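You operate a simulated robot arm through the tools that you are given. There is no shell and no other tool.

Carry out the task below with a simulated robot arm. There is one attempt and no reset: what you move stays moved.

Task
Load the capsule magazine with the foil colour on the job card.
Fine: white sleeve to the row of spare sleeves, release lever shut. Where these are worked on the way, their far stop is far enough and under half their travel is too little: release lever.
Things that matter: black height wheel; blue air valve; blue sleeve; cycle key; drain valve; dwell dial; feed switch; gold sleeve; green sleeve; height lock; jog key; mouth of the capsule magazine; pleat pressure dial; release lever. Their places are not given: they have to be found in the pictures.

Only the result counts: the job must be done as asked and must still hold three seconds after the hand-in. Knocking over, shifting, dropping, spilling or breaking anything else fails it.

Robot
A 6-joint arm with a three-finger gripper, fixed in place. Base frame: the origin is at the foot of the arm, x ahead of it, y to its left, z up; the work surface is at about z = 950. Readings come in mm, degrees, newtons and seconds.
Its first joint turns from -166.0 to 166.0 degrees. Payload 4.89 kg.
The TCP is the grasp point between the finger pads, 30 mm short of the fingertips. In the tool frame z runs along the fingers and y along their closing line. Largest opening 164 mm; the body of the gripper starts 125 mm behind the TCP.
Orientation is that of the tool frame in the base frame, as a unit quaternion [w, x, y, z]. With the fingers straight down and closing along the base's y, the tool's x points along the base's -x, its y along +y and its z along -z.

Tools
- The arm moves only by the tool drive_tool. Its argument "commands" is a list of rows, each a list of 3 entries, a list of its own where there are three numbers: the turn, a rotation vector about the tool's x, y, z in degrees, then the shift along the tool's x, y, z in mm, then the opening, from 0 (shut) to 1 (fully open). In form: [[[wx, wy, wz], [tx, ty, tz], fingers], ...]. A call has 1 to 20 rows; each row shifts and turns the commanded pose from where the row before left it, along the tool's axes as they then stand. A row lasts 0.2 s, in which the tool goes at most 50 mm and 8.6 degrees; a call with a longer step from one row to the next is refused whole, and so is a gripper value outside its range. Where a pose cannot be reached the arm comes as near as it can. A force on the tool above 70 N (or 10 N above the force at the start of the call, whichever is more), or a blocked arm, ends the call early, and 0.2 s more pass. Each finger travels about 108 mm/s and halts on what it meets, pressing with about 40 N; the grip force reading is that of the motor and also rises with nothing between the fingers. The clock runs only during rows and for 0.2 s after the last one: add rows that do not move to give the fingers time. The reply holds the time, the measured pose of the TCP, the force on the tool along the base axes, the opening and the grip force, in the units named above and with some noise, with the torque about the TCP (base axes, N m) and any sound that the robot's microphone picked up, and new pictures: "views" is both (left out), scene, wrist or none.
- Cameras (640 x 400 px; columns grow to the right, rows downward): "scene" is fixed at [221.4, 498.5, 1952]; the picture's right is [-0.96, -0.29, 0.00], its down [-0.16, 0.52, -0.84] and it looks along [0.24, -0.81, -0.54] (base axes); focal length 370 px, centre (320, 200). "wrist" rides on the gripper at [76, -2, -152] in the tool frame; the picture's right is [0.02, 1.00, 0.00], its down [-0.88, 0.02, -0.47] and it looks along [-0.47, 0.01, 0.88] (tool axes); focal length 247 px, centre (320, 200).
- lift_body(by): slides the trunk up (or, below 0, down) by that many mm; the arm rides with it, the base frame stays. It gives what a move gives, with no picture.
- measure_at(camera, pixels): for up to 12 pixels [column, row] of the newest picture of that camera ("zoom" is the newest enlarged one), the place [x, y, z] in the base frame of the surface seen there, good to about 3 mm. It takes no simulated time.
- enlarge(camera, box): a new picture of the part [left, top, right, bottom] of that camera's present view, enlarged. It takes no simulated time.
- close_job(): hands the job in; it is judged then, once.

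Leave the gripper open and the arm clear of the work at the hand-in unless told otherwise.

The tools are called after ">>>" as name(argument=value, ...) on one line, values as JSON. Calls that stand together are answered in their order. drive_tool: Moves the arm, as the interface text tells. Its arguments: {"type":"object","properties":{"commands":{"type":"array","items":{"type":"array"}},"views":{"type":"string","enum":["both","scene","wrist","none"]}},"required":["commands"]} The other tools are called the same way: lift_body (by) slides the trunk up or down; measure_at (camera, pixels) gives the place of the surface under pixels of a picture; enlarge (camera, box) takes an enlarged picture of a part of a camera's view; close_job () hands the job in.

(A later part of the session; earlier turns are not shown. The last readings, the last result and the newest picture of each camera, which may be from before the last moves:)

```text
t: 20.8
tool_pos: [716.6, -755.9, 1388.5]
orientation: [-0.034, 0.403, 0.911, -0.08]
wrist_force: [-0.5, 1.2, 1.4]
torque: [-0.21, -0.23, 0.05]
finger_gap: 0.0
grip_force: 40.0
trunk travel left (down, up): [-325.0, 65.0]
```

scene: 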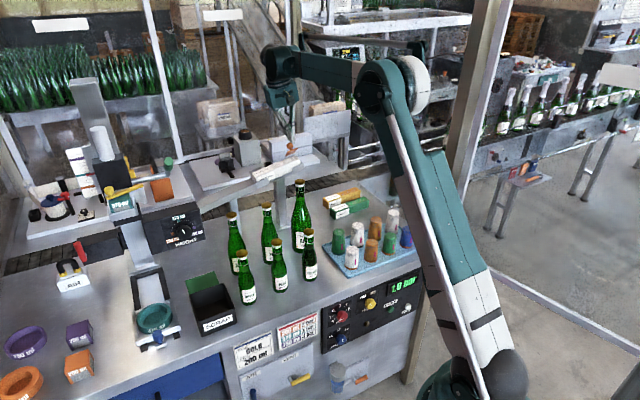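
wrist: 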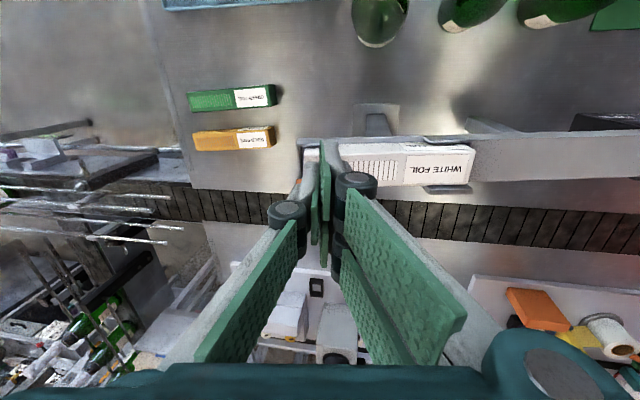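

Now at n≈1042 inward of the raised plate. I descend 66 mm so the closed tips are between plate and sleeve top level.

>>> drive_tool(commands=[[[0, 0, 0], [0, 0, 33], 0], [[0, 0, 0], [0, 0, 33], 0]])

>>> enlarge(camera="scene", box=[265, 130, 325, 190])

```text
t: 21.4
tool_pos: [706.4, -759.7, 1326.8]
orientation: [-0.035, 0.403, 0.911, -0.08]
wrist_force: [-20.6, 29.3, 26.6]
torque: [-0.04, -0.08, 0.0]
finger_gap: 0.0
grip_force: 40.2
trunk travel left (down, up): [-325.0, 65.0]
```

scene: 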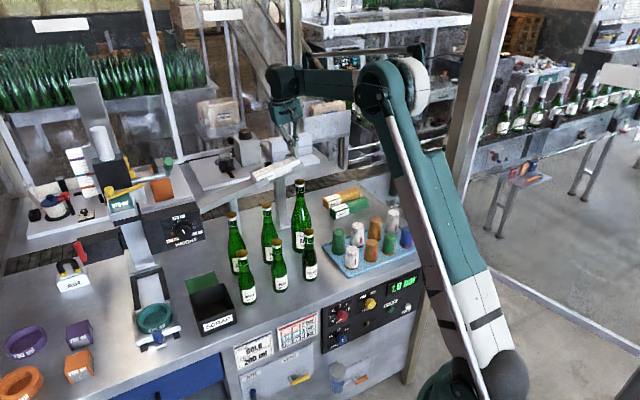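
wrist: 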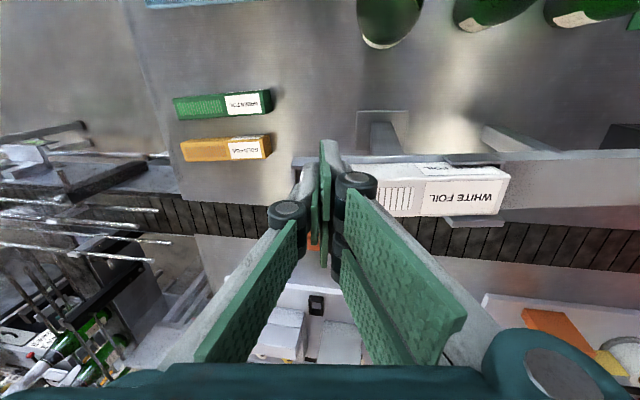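

```text
6.67 times, centred on (295, 160) of scene
```

zoom: 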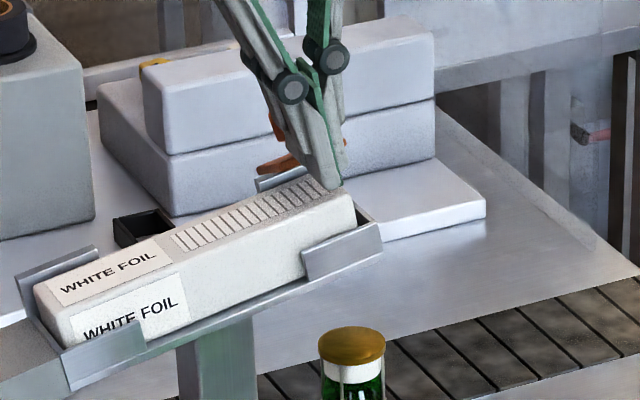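

There is contact (36 N inward, 27 N up). I look at what touches.

>>> enlarge(camera="wrist", box=[270, 130, 390, 280])

>>> enlarge(camera="scene", box=[280, 135, 310, 170])

>>> measure_at(camera="scene", pixels=[[289, 154], [292, 153], [289, 149], [291, 156], [296, 158]])

```text
2.67 times, centred on (330, 205) of wrist
```

zoom: 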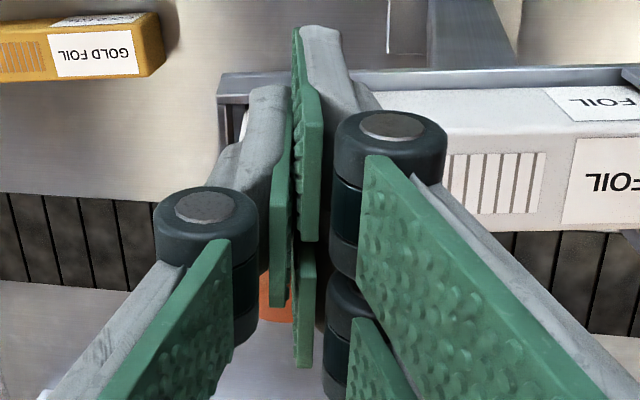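

```text
11.43 times, centred on (295, 152) of scene
```

zoom: 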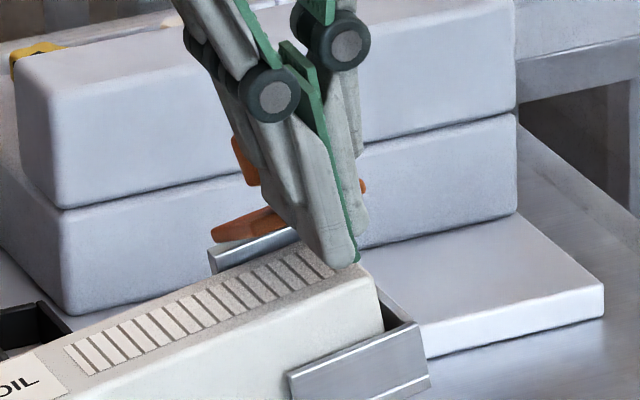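

```text
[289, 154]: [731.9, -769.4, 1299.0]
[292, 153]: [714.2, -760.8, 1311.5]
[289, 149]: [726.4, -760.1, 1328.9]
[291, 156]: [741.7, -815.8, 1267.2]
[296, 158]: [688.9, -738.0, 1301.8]
```

The descending fingers caught the plate's near edge and pushed it back down somewhat. I rise, shift another 22 mm inward, descend again (tips stay above the sleeve top and the near wall), and then push outward.

>>> drive_tool(commands=[[[0, 0, 0], [0, 0, -40], 0], [[0, 0, 0], [22, 0, 0], 0], [[0, 0, 0], [0, 0, 20], 0], [[0, 0, 0], [0, 0, 20], 0]])

>>> enlarge(camera="scene", box=[265, 130, 325, 180])

>>> enlarge(camera="wrist", box=[270, 130, 390, 280])

```text
t: 22.4
tool_pos: [694.8, -748.9, 1325.6]
orientation: [-0.036, 0.403, 0.911, -0.08]
wrist_force: [-0.5, -0.4, 0.7]
torque: [0.05, 0.02, 0.0]
finger_gap: 0.2
grip_force: 40.0
trunk travel left (down, up): [-325.0, 65.0]
```

scene: 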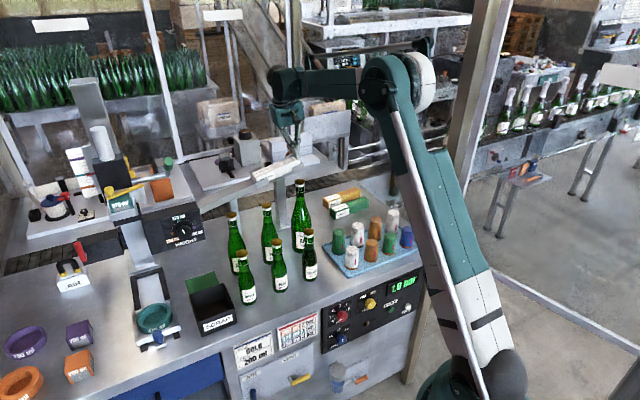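
wrist: 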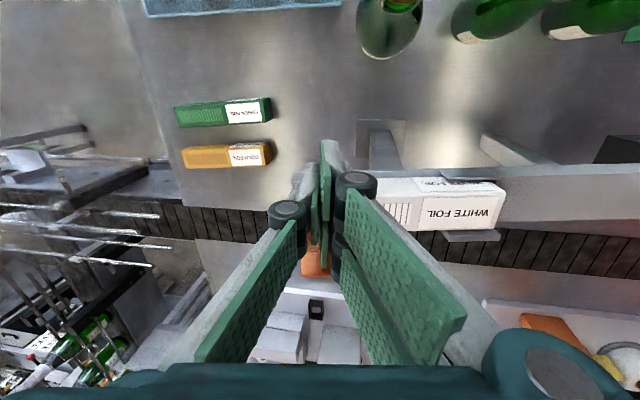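

```text
8.00 times, centred on (295, 155) of scene
```

zoom: 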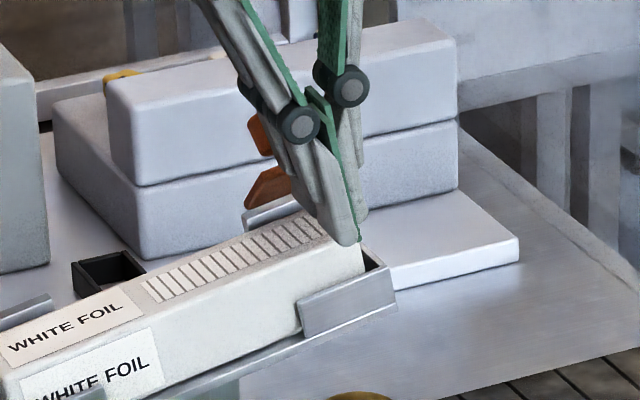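

```text
2.67 times, centred on (330, 205) of wrist
```

zoom: 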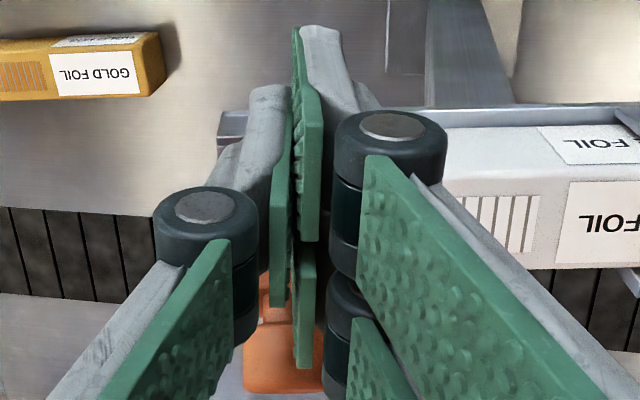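

Clear of contact now, with the plate standing up beyond the fingers. I push outward (−tool x) in steps.

>>> drive_tool(commands=[[[0, 0, 0], [-8, 0, 0], 0], [[0, 0, 0], [-8, 0, 0], 0], [[0, 0, 0], [-8, 0, 0], 0], [[0, 0, 0], [-8, 0, 0], 0], [[0, 0, 0], [-8, 0, 0], 0], [[0, 0, 0], [-8, 0, 0], 0]])

>>> enlarge(camera="scene", box=[265, 130, 325, 180])

>>> enlarge(camera="wrist", box=[270, 130, 390, 280])

```text
t: 23.8
tool_pos: [726.4, -783.1, 1323.9]
orientation: [-0.036, 0.403, 0.911, -0.08]
wrist_force: [0.3, 0.6, -0.5]
torque: [-0.05, -0.05, -0.03]
finger_gap: 0.0
grip_force: 40.1
trunk travel left (down, up): [-325.0, 65.0]
```

scene: 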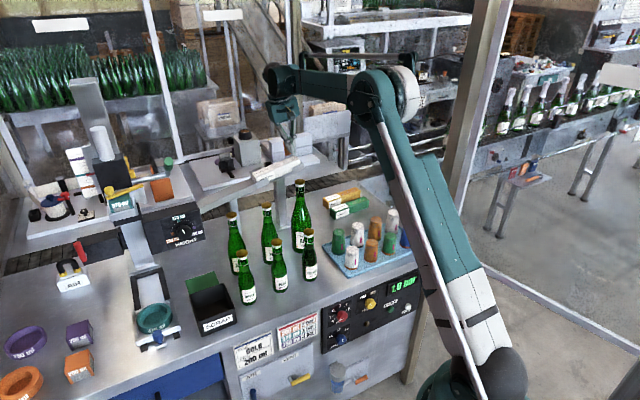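
wrist: 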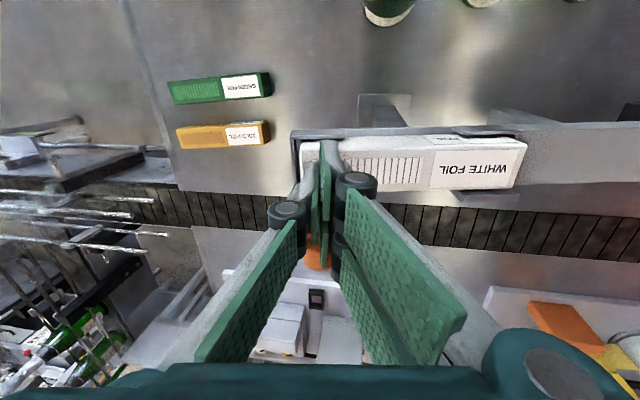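

```text
8.00 times, centred on (295, 155) of scene
```

zoom: 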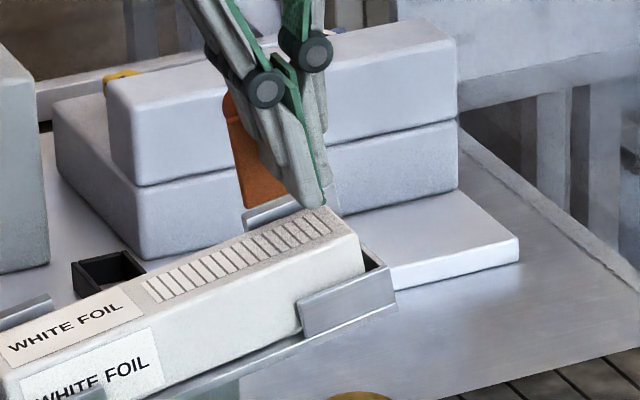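

```text
2.67 times, centred on (330, 205) of wrist
```

zoom: 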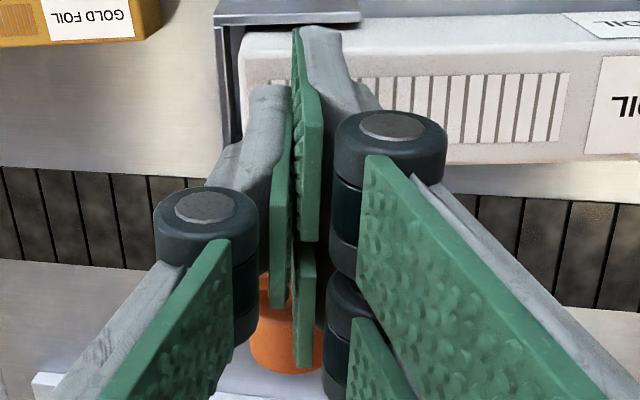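

The plate is close to upright with no resistance now. I keep pushing outward and slightly up.

>>> drive_tool(commands=[[[0, 0, 0], [-8, 0, -3], 0], [[0, 0, 0], [-8, 0, -3], 0], [[0, 0, 0], [-8, 0, -3], 0], [[0, 0, 0], [-8, 0, -3], 0], [[0, 0, 0], [-6, 0, 0], 0]])

>>> enlarge(camera="scene", box=[265, 130, 325, 180])

>>> enlarge(camera="wrist", box=[270, 130, 390, 280])

```text
t: 24.6
tool_pos: [737.6, -793.4, 1335.7]
orientation: [-0.039, 0.403, 0.911, -0.079]
wrist_force: [-18.6, 21.8, 12.3]
torque: [0.29, 0.22, 0.08]
finger_gap: 0.3
grip_force: 39.9
trunk travel left (down, up): [-325.0, 65.0]
stopped in row 4: the force on the tool passed its limit at 78 N (the readings are from after the stop); the commanded pose is now the measured one
```

scene: 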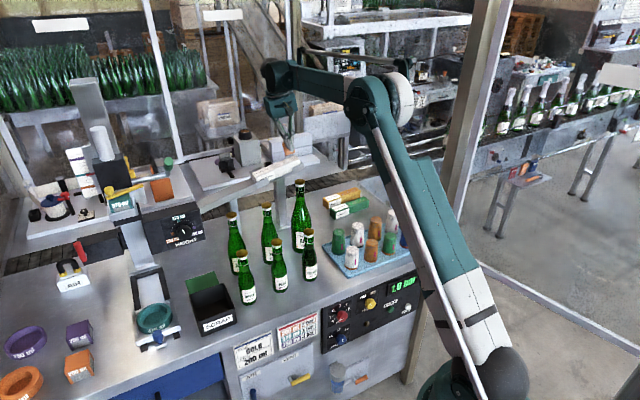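
wrist: 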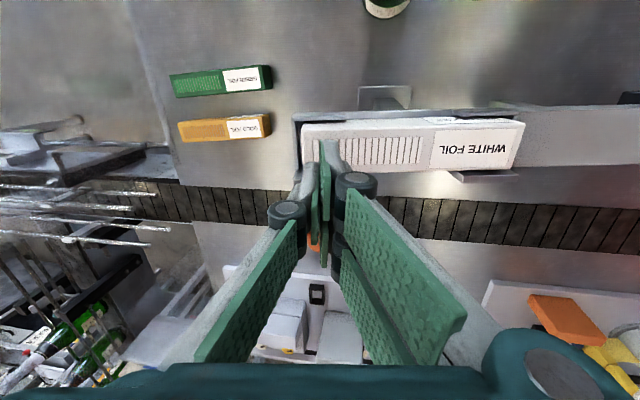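

```text
8.00 times, centred on (295, 155) of scene
```

zoom: 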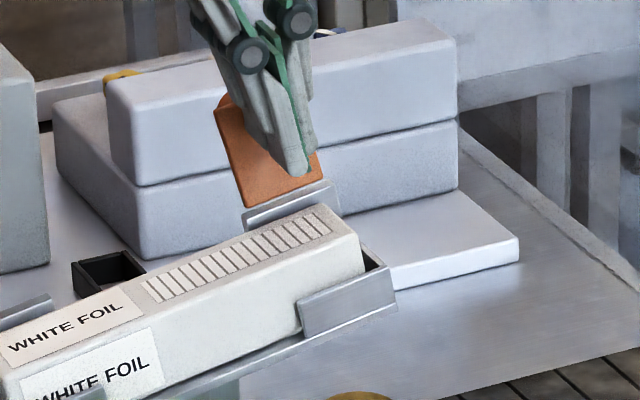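

```text
2.67 times, centred on (330, 205) of wrist
```

zoom: 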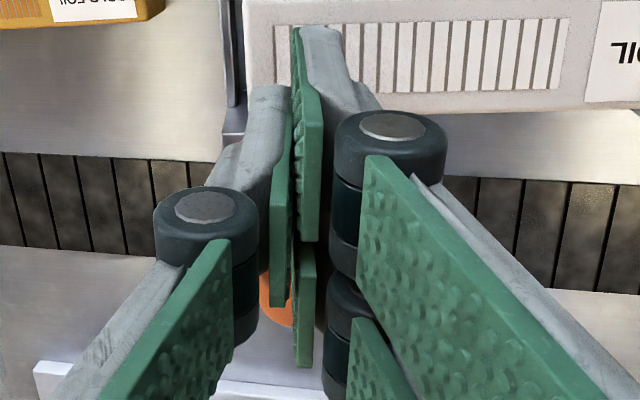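

The 78 N limit says the lever reached its far stop; the plate stands upright. I back off inward and up to look.

>>> drive_tool(commands=[[[0, 0, 0], [20, 0, 0], 0], [[0, 0, 0], [20, 0, -30], 0], [[0, 0, 0], [20, 0, -30], 0.3], [[0, 0, 0], [0, 0, -30], 0.6], [[0, 0, 0], [0, 0, 0], 1], [[0, 0, 0], [0, 0, 0], 1]])

>>> enlarge(camera="scene", box=[245, 130, 325, 190])

>>> enlarge(camera="wrist", box=[260, 100, 460, 240])

```text
t: 26.0
tool_pos: [711.7, -745.4, 1420.5]
orientation: [-0.04, 0.403, 0.911, -0.079]
wrist_force: [0.3, -0.4, -1.1]
torque: [0.02, 0.01, 0.01]
finger_gap: 164.1
grip_force: 0.1
trunk travel left (down, up): [-325.0, 65.0]
```

scene: 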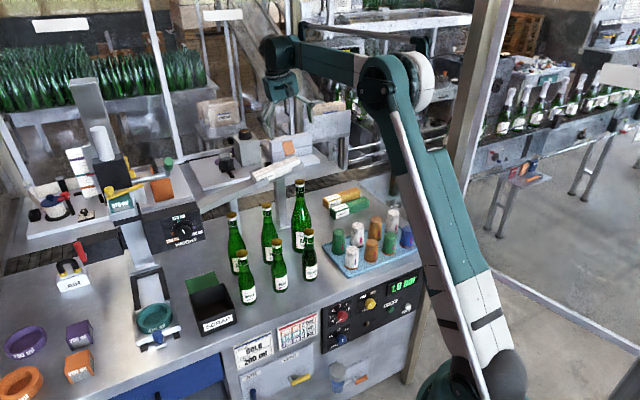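
wrist: 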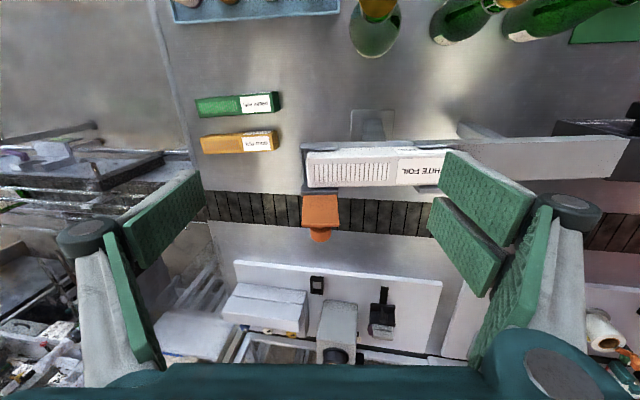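

```text
6.67 times, centred on (285, 160) of scene
```

zoom: 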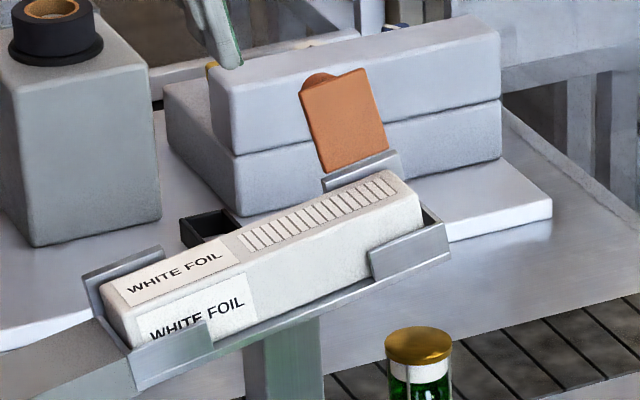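

```text
2.86 times, centred on (360, 170) of wrist
```

zoom: 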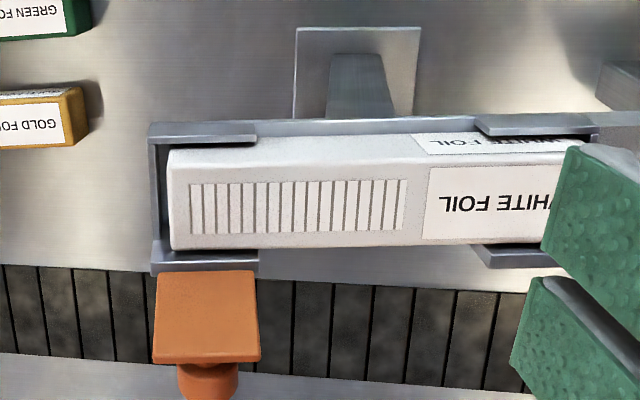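

The lever stands open past vertical and the white sleeve is free to lift out from above. I measure the sleeve, bench sleeves, and the tray edge for planning.

>>> measure_at(camera="zoom", pixels=[[176, 180], [176, 242], [405, 172], [405, 235], [430, 238], [430, 172], [250, 140], [250, 262], [480, 250], [490, 130], [160, 200], [370, 122]])

>>> enlarge(camera="wrist", box=[150, 0, 350, 200])

```text
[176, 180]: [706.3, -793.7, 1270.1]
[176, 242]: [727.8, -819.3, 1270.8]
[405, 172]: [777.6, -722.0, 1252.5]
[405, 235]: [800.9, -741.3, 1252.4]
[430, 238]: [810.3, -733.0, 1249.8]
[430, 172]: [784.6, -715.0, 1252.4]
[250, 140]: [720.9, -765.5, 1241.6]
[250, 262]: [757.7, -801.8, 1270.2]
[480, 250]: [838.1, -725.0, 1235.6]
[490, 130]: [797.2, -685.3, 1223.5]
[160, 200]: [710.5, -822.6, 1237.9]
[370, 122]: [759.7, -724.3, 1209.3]
```

```text
2.00 times, centred on (250, 100) of wrist
```

zoom: 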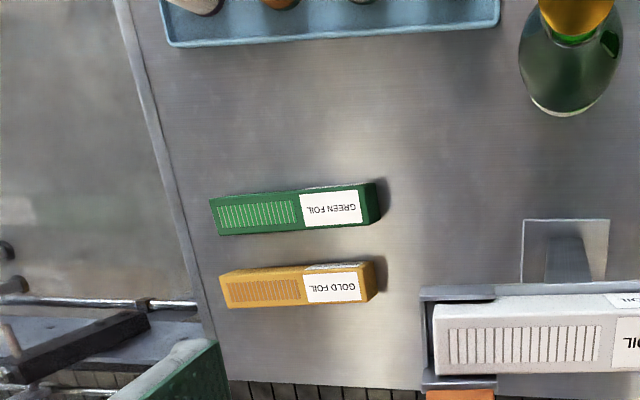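

The chute axis runs at 45°: white sleeve centre about (783,-739,1255), width ~35, length ~190, sloping 9°. I un-tilt, yaw so the fingers close across the sleeve, and move above it.

>>> drive_tool(commands=[[[-5, 0, 0], [0, 0, -5], 1], [[-5, 0, 0], [0, 0, -5], 1], [[0, 0, -8.5], [0, 0, 0], 1], [[0, 0, -8.5], [0, 0, 0], 1], [[0, 0, -8.5], [0, 0, 0], 1], [[0, 0, -8.5], [0, 0, 0], 1], [[0, 0, -8.5], [0, 0, 0], 1], [[0, 0, -8.5], [0, 0, 0], 1], [[0, 0, -8.5], [0, 0, 0], 1], [[0, 0, -8.5], [0, 0, 0], 1], [[0, 0, -8.5], [0, 0, 0], 0.7], [[0, 0, -8.5], [0, 0, 0], 0.55], [[0, 0, -7.7], [-20, -15, 0], 0.55], [[0, 0, 0], [-26, -15, 0], 0.55], [[0, 4.5, 0], [-20, -16, 0], 0.55], [[0, 4.5, 0], [0, 0, 0], 0.55]])

```text
t: 29.4
tool_pos: [791.1, -731.4, 1430.2]
orientation: [-0.074, -0.381, 0.921, -0.026]
wrist_force: [1.1, 0.8, -0.3]
torque: [-0.02, 0.12, -0.02]
finger_gap: 90.2
grip_force: 0.0
trunk travel left (down, up): [-325.0, 65.0]
```

scene: 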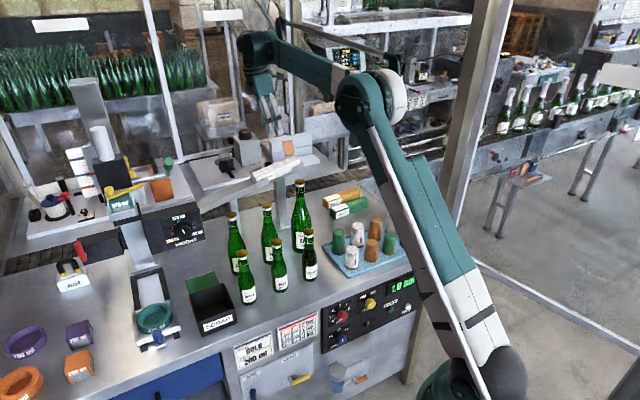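
wrist: 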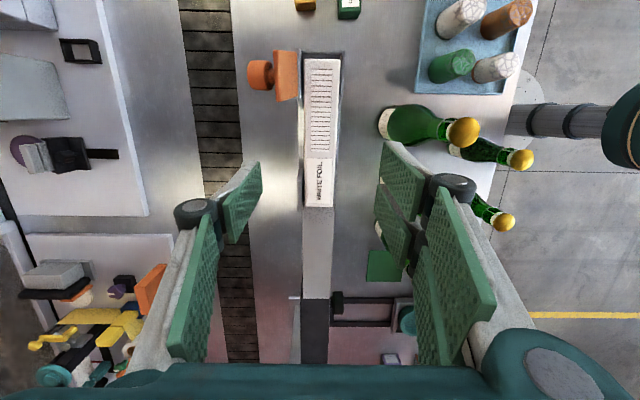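

Well aligned: the sleeve runs vertically at columns 305–338 in the wrist view. I re-measure its corners before descending.

>>> enlarge(camera="wrist", box=[260, 40, 390, 220])

>>> measure_at(camera="wrist", pixels=[[306, 62], [333, 62], [306, 204], [332, 204], [307, 150], [333, 150], [320, 130], [337, 150], [300, 130], [345, 130], [300, 190], [340, 195]])

```text
2.22 times, centred on (325, 130) of wrist
```

zoom: 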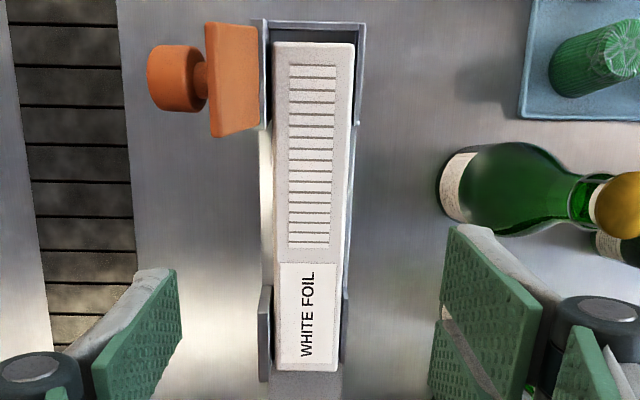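

```text
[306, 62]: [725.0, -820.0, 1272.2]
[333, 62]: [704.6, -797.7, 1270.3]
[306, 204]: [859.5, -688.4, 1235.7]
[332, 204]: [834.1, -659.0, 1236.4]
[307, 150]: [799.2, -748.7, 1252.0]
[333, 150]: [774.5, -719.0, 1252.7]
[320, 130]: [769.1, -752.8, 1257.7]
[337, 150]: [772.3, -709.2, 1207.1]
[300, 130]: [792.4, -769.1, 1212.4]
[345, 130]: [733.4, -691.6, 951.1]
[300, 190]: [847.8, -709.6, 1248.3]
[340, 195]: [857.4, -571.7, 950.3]
```

The sleeve's centre is at about (780.5,-740.2,1255). I descend along the tilted axis in two stages.

>>> drive_tool(commands=[[[0, 0, 0], [-13.8, 1.3, 30], 0.55], [[0, 0, 0], [0, 0, 40], 0.55], [[0, 0, 0], [0, 0, 40], 0.55], [[0, 0, 0], [0, 0, 25], 0.55], [[0, 0, 0], [0, 0, 0], 0.55]])

```text
t: 30.6
tool_pos: [786.3, -735.0, 1295.1]
orientation: [-0.074, -0.381, 0.921, -0.025]
wrist_force: [0.1, 0.8, -0.5]
torque: [0.02, 0.04, -0.02]
finger_gap: 90.2
grip_force: 0.0
trunk travel left (down, up): [-325.0, 65.0]
```

scene: 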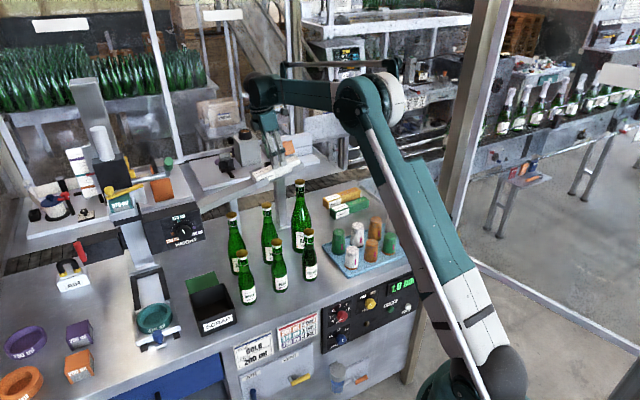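
wrist: 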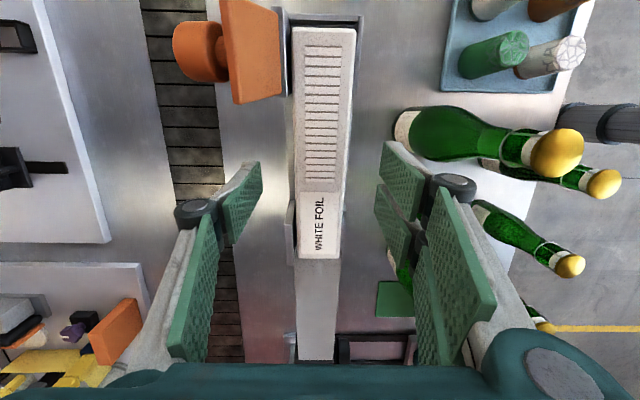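

Aligned. Final descent of 42 mm and close on the sleeve.

>>> drive_tool(commands=[[[0, 0, 0], [0, 0, 22], 0.55], [[0, 0, 0], [0, 0, 20], 0.55], [[0, 0, 0], [0, 0, 0], 0.4], [[0, 0, 0], [0, 0, 0], 0.25], [[0, 0, 0], [0, 0, 0], 0.18], [[0, 0, 0], [0, 0, 0], 0.18]])

```text
t: 32.0
tool_pos: [780.6, -739.3, 1254.6]
orientation: [-0.074, -0.381, 0.921, -0.027]
wrist_force: [-0.4, 0.8, 2.1]
torque: [0.06, 0.02, 0.01]
finger_gap: 43.2
grip_force: 39.7
trunk travel left (down, up): [-325.0, 65.0]
```

scene: 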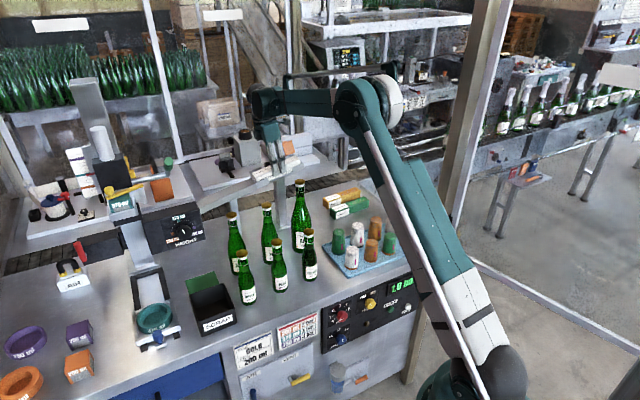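
wrist: 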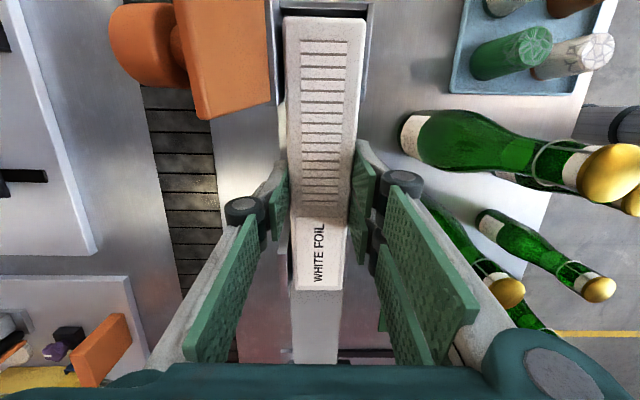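

Gripped at 43.2 mm. I lift the sleeve along the chute normal.

>>> drive_tool(commands=[[[0, 0, 0], [0, 0, -10], 0.18], [[0, 0, 0], [0, 0, -20], 0.18], [[0, 0, 0], [0, 0, -30], 0.18], [[0, 0, 0], [0, 0, -30], 0.18]])

>>> enlarge(camera="scene", box=[225, 120, 325, 190])

```text
t: 33.0
tool_pos: [791.4, -726.2, 1342.4]
orientation: [-0.074, -0.381, 0.921, -0.027]
wrist_force: [-1.0, -0.1, -0.7]
torque: [0.02, 0.01, 0.05]
finger_gap: 43.3
grip_force: 39.8
trunk travel left (down, up): [-325.0, 65.0]
```

scene: 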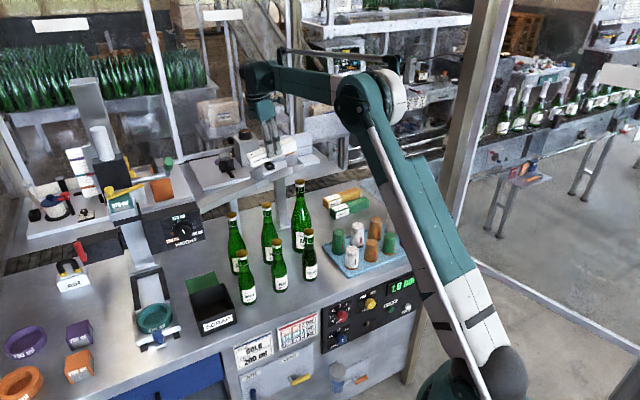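
wrist: 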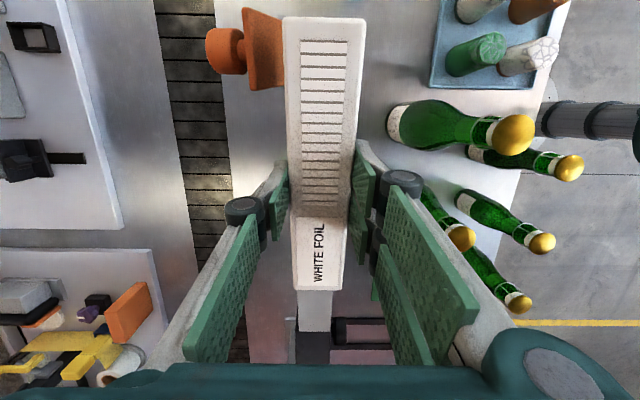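

```text
5.71 times, centred on (275, 155) of scene
```

zoom: 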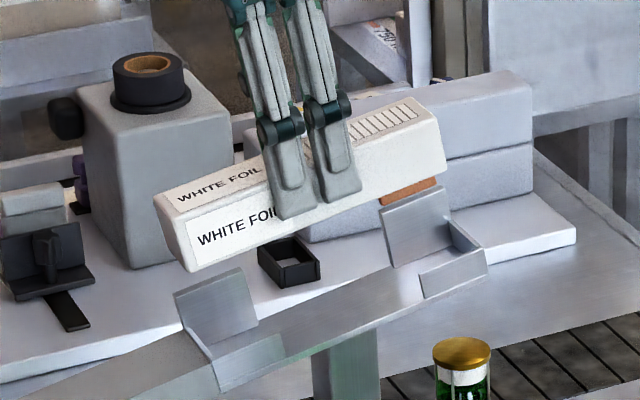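

The white sleeve is out cleanly. Next I un-tilt, go up, and carry it to the right and inward, towards the free slot on the near side of the green sleeve (about (438,-865)).

>>> drive_tool(commands=[[[0, 0, 0], [0, 0, -30], 0.18], [[0, -4.5, 0], [0, 0, 0], 0.18], [[0, -4.5, 0], [0, 0, 0], 0.18], [[0, 0, 0], [33, 16, 0], 0.18], [[0, 0, 0], [33, 16, 0], 0.18], [[0, 0, 0], [33, 16, 0], 0.18], [[0, 0, 0], [33, 16, 0], 0.18], [[0, 0, 0], [33, 16, 0], 0.18], [[0, 0, 0], [33, 16, 0], 0.18], [[0, 0, 0], [33, 16, 0], 0.18], [[0, 0, 0], [33, 16, 0], 0.18], [[0, 0, 0], [33, 16, 0], 0.18], [[0, 0, 0], [33, 8, 0], 0.18]])

```text
t: 35.8
tool_pos: [451.3, -850.2, 1375.3]
orientation: [-0.001, -0.383, 0.924, 0.004]
wrist_force: [-0.1, 0.8, -1.3]
torque: [-0.1, 0.02, 0.01]
finger_gap: 43.2
grip_force: 40.0
trunk travel left (down, up): [-325.0, 65.0]
```

scene: 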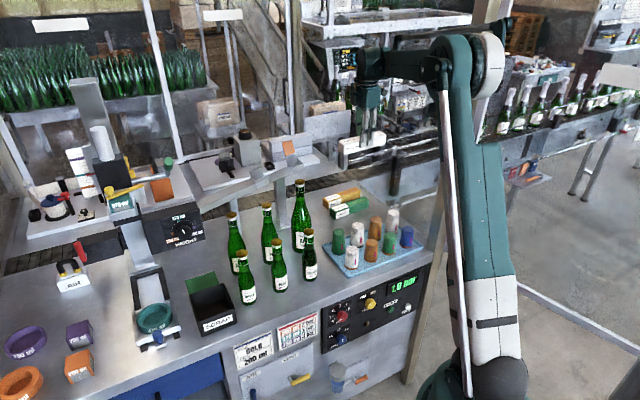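
wrist: 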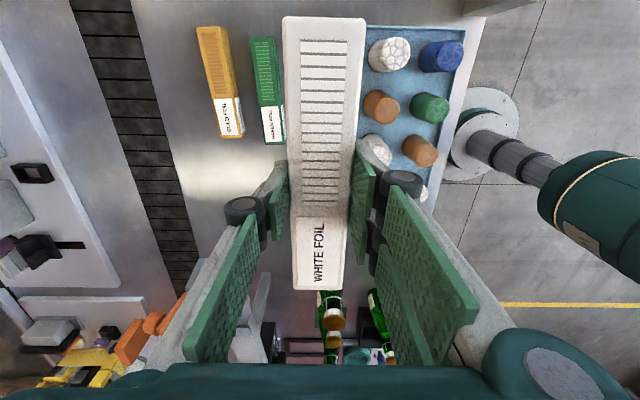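

Hovering near the row with the white sleeve. I measure the gold/green corners and tray edge here.

>>> enlarge(camera="wrist", box=[170, 0, 490, 200])

>>> measure_at(camera="wrist", pixels=[[253, 42], [270, 40], [264, 105], [281, 105], [200, 30], [222, 28], [217, 98], [238, 96], [364, 60], [364, 100], [268, 143], [243, 135]])

```text
2.00 times, centred on (330, 100) of wrist
```

zoom: 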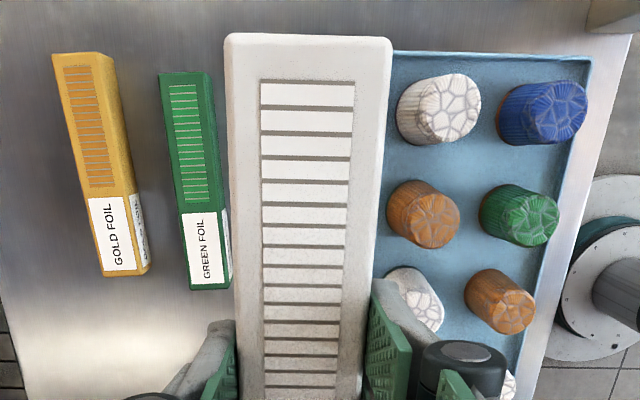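

```text
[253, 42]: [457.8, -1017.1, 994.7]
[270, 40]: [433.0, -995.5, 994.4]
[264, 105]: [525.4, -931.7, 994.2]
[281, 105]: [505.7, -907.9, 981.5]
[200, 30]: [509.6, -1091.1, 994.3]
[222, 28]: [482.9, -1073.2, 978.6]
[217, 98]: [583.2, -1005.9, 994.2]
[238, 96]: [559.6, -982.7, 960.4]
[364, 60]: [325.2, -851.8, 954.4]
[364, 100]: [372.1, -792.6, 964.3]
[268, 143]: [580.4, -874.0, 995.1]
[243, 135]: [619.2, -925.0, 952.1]
```

Green and gold are both yawed about 49°, pitch ~88 mm; the tray edge is 80+ mm away from the free slot. I yaw −4.3°, adjust, and lower to z≈1040.

>>> drive_tool(commands=[[[0, 0, -4.3], [8, -6.7, 0], 0.18], [[0, 0, 0], [0, 0, 42], 0.18], [[0, 0, 0], [0, 0, 42], 0.18], [[0, 0, 0], [0, 0, 42], 0.18], [[0, 0, 0], [0, 0, 42], 0.18], [[0, 0, 0], [0, 0, 42], 0.18], [[0, 0, 0], [0, 0, 42], 0.18], [[0, 0, 0], [0, 0, 42], 0.18], [[0, 0, 0], [0, 0, 41], 0.18], [[0, 0, 0], [0, 0, 0], 0.18]])

```text
t: 38.0
tool_pos: [452.8, -863.2, 1042.7]
orientation: [-0.001, -0.416, 0.909, 0.004]
wrist_force: [0.0, -0.5, -1.6]
torque: [0.14, 0.06, 0.0]
finger_gap: 43.0
grip_force: 40.1
trunk travel left (down, up): [-325.0, 65.0]
```

scene: 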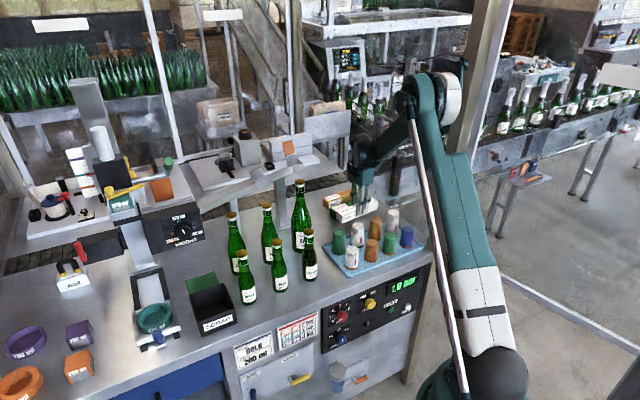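
wrist: 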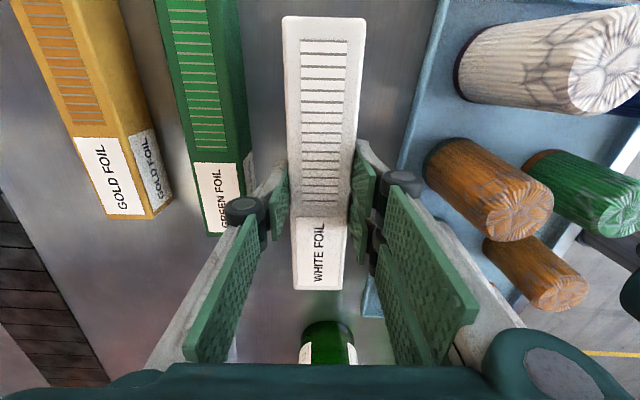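

Good: white is parallel with green and clear of the tray. I lower the last ~45 mm gently.

>>> drive_tool(commands=[[[0, 0, 0], [0, 0, 20], 0.18], [[0, 0, 0], [0, 0, 15], 0.18], [[0, 0, 0], [0, 0, 6], 0.18], [[0, 0, 0], [0, 0, 3], 0.18], [[0, 0, 0], [0, 0, 0], 0.18]])

>>> enlarge(camera="scene", box=[310, 170, 420, 240])

```text
t: 39.2
tool_pos: [449.9, -860.9, 997.4]
orientation: [-0.001, -0.416, 0.909, 0.003]
wrist_force: [1.5, -1.5, 12.4]
torque: [0.89, -0.99, -0.22]
finger_gap: 43.2
grip_force: 40.4
trunk travel left (down, up): [-325.0, 65.0]
```

scene: 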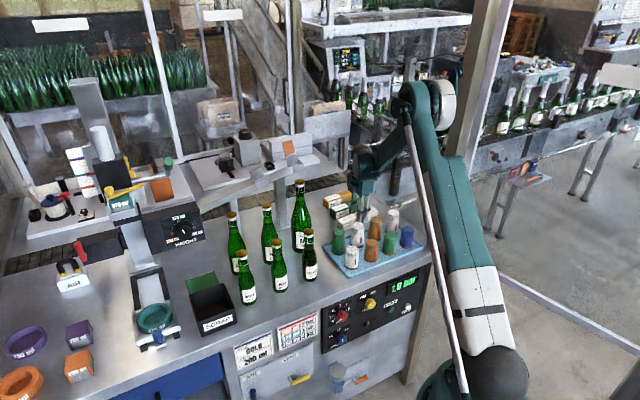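
wrist: 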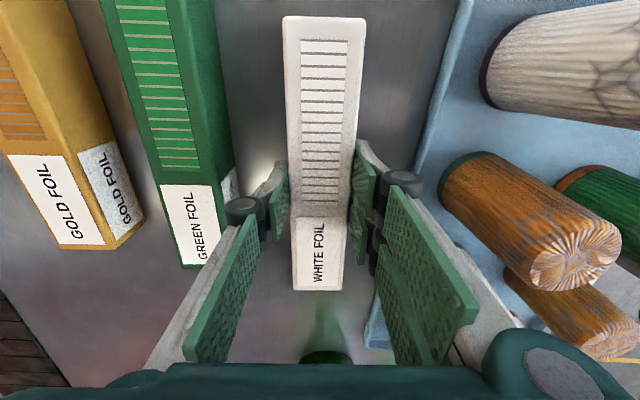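

```text
5.71 times, centred on (365, 205) of scene
```

zoom: 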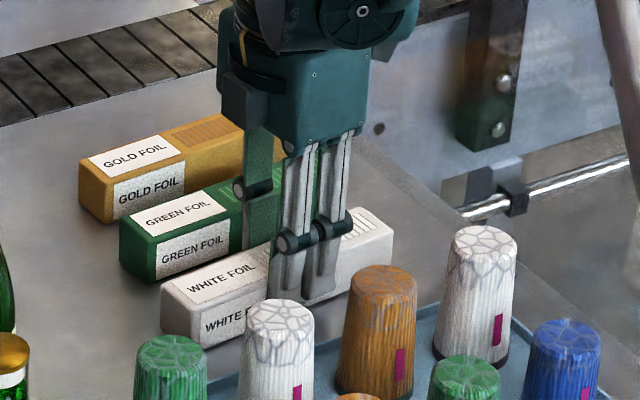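

Contact with the bench (12 N). I press 1.5 mm more to level it and open to ~65 mm.

>>> drive_tool(commands=[[[0, 0, 0], [0, 0, 1.5], 0.18], [[0, 0, 0], [0, 0, 0], 0.25], [[0, 0, 0], [0, 0, 0], 0.36], [[0, 0, 0], [0, 0, 0], 0.36]])

```text
t: 40.2
tool_pos: [450.5, -860.7, 994.1]
orientation: [-0.001, -0.417, 0.909, 0.005]
wrist_force: [-0.2, 0.1, -0.3]
torque: [-0.01, -0.01, 0.01]
finger_gap: 58.9
grip_force: 0.0
trunk travel left (down, up): [-325.0, 65.0]
```

scene: 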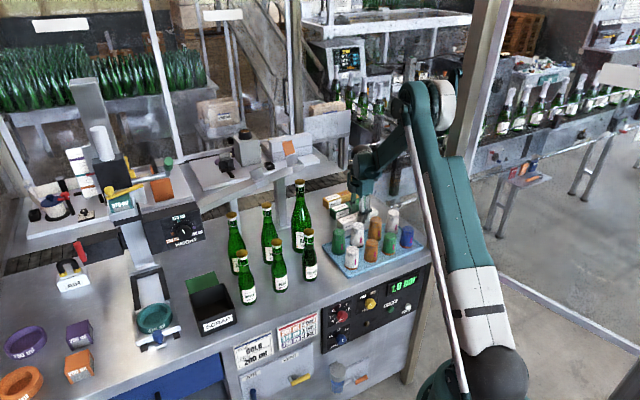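
wrist: 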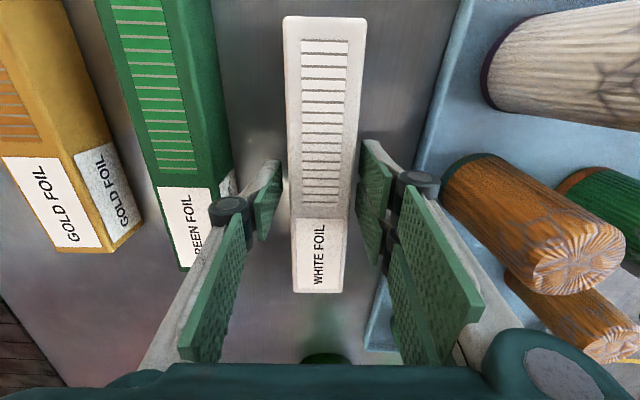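

White is released and stands free. I rise 110 mm and move above the gold sleeve to check reach and measure.

>>> drive_tool(commands=[[[0, 0, 0], [0, 0, -10], 0.36], [[0, 0, 0], [0, 0, -40], 0.36], [[0, 0, 0], [0, 0, -40], 0.36], [[0, 0, 0], [0, 0, -40], 0.36], [[0, 0, 0], [8, -36, 0], 0.4], [[0, 0, 0], [8, -36, 0], 0.45], [[0, 0, 0], [8, -36, 0], 0.45], [[0, 0, 0], [8, -36, 0], 0.45], [[0, 0, 0], [6, -29, 0], 0.45], [[0, 0, 0], [0, 0, 0], 0.45]])

```text
t: 42.4
tool_pos: [558.8, -1003.5, 1120.8]
orientation: [-0.001, -0.416, 0.909, 0.005]
wrist_force: [0.7, -0.6, -0.9]
torque: [0.14, 0.11, 0.0]
finger_gap: 73.8
grip_force: 0.1
trunk travel left (down, up): [-325.0, 65.0]
```

scene: 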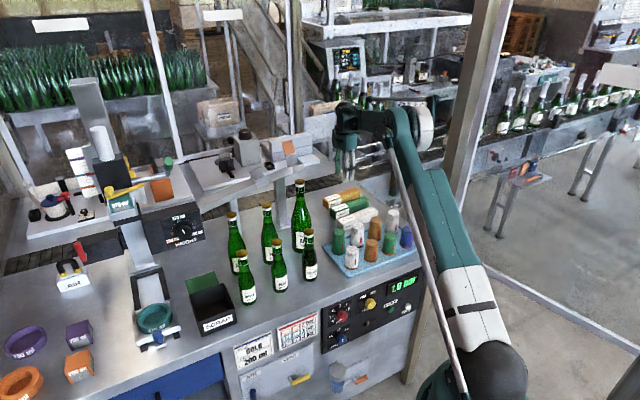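
wrist: 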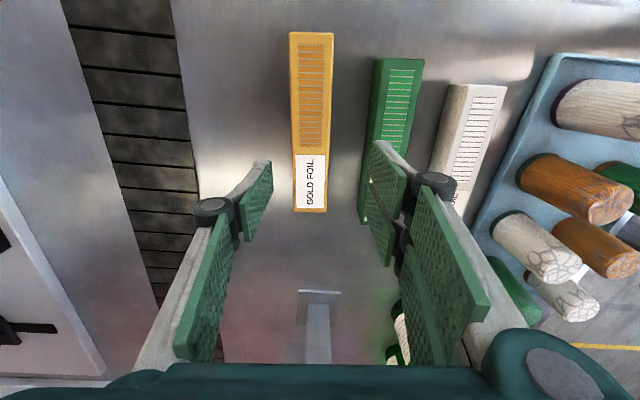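

Reach is fine here. I measure the gold sleeve's corners.

>>> measure_at(camera="wrist", pixels=[[291, 36], [330, 35], [296, 206], [324, 207], [293, 120], [328, 120], [312, 207], [311, 36]])

>>> enlarge(camera="wrist", box=[240, 20, 400, 230])

```text
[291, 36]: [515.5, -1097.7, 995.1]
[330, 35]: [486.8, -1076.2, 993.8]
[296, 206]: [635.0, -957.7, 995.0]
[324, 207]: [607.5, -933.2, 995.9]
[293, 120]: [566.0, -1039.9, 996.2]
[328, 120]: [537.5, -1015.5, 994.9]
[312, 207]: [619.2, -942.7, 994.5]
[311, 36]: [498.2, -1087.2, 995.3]
```

```text
1.90 times, centred on (320, 125) of wrist
```

zoom: 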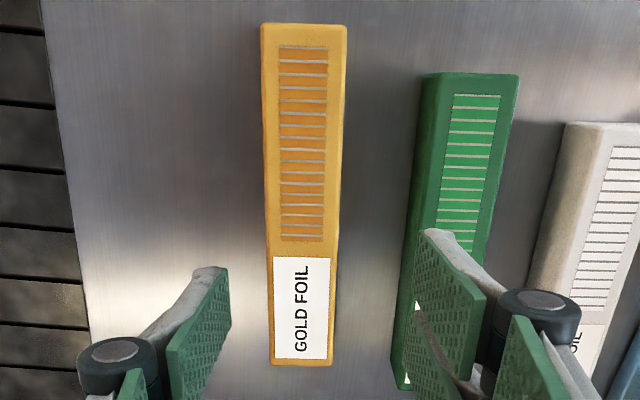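

Gold centre is (561,-1016), axis 49.6°. I shift onto it and descend to z≈995.

>>> drive_tool(commands=[[[0, 0, -0.3], [8, -10, 20], 0.45], [[0, 0, 0], [0, 0, 35], 0.45], [[0, 0, 0], [0, 0, 35], 0.45], [[0, 0, 0], [0, 0, 0], 0.45]])

```text
t: 43.4
tool_pos: [560.2, -1016.1, 1031.9]
orientation: [-0.001, -0.418, 0.908, 0.004]
wrist_force: [0.8, -0.8, 0.0]
torque: [0.08, 0.05, -0.01]
finger_gap: 73.6
grip_force: 0.0
trunk travel left (down, up): [-325.0, 65.0]
```

scene: 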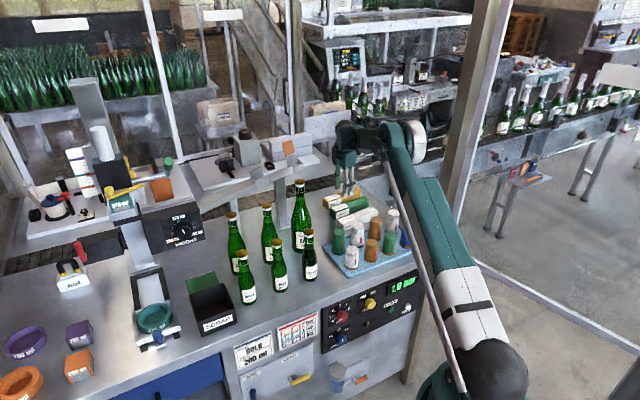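
wrist: 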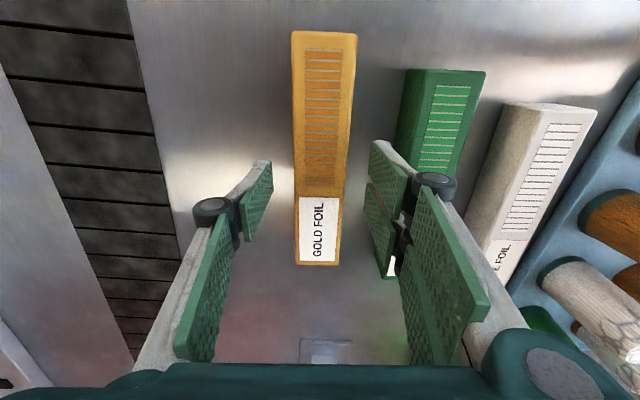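

Centred. I descend 36 mm and close.

>>> drive_tool(commands=[[[0, 0, 0], [0, 0, 20], 0.45], [[0, 0, 0], [0, 0, 16], 0.45], [[0, 0, 0], [0, 0, 0], 0.35], [[0, 0, 0], [0, 0, 0], 0.22], [[0, 0, 0], [0, 0, 0], 0.18], [[0, 0, 0], [0, 0, 0], 0.18]])

```text
t: 44.8
tool_pos: [559.4, -1015.3, 996.9]
orientation: [-0.001, -0.419, 0.908, 0.005]
wrist_force: [-0.4, 0.3, 5.2]
torque: [0.09, 0.0, -0.11]
finger_gap: 43.5
grip_force: 40.0
trunk travel left (down, up): [-325.0, 65.0]
```

scene: 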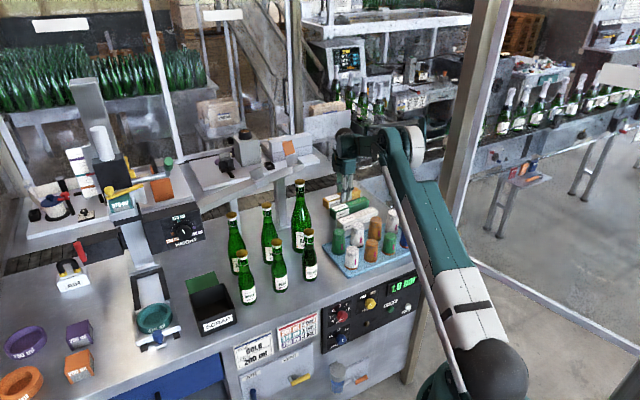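
wrist: 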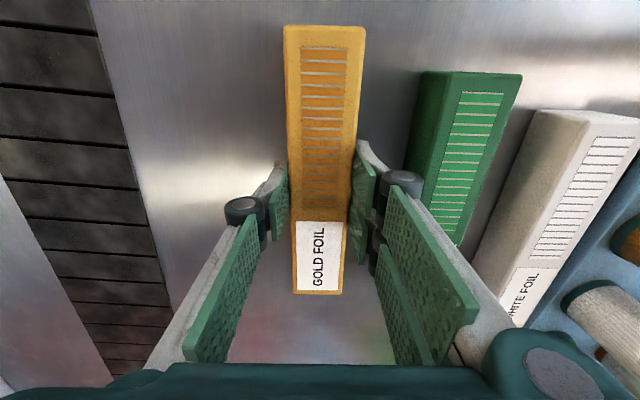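

Gripped at 43.5 mm. I measure the gold's ends relative to the tool before lifting, so the insertion can match the white sleeve's placement.

>>> measure_at(camera="wrist", pixels=[[290, 31], [358, 31], [298, 288], [337, 288], [296, 150], [346, 150], [317, 290], [325, 30]])

>>> drive_tool(commands=[[[0, 0, 0], [0, 0, -10], 0.18], [[0, 0, 0], [0, 0, -40], 0.18], [[0, 0, 0], [0, 0, -45], 0.18], [[0, 0, 0], [0, 0, -45], 0.18], [[0, 0, 0], [0, 0, -45], 0.18], [[0, 0, 0], [0, 0, -45], 0.18], [[0, 0, 0], [0, 0, -45], 0.18], [[0, 0, 0], [0, 0, -45], 0.18], [[0, 0, 0], [0, 0, -45], 0.18], [[0, 0, 0], [0, 0, -45], 0.18]])

```text
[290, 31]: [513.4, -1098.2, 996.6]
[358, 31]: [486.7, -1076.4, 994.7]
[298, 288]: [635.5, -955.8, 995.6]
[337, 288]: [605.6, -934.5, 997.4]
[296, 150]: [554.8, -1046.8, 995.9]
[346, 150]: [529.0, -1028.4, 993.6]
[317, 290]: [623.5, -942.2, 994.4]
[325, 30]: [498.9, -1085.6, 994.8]
```

```text
t: 47.0
tool_pos: [558.8, -1017.5, 1405.1]
orientation: [-0.001, -0.418, 0.908, 0.005]
wrist_force: [-0.7, 0.3, -0.8]
torque: [-0.04, 0.0, -0.03]
finger_gap: 43.2
grip_force: 40.0
trunk travel left (down, up): [-325.0, 65.0]
```

scene: 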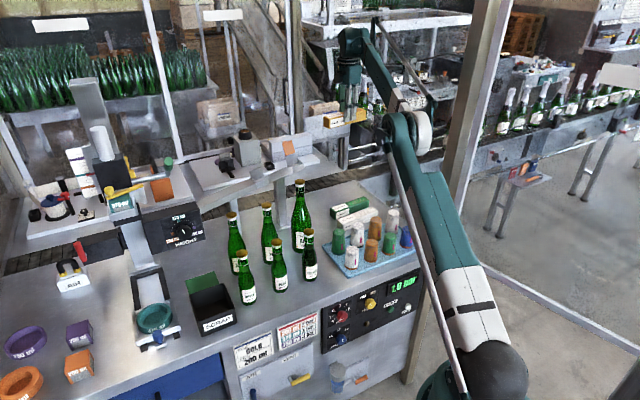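
wrist: 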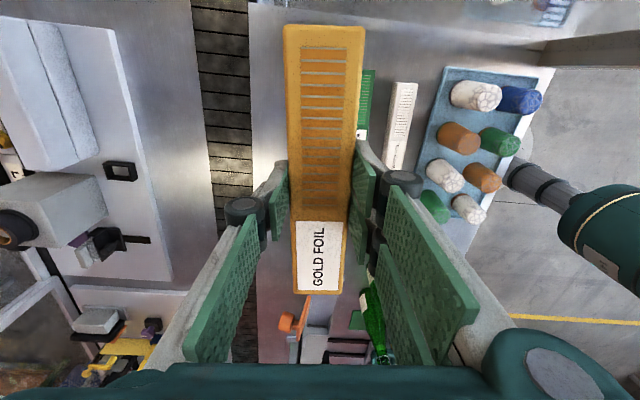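

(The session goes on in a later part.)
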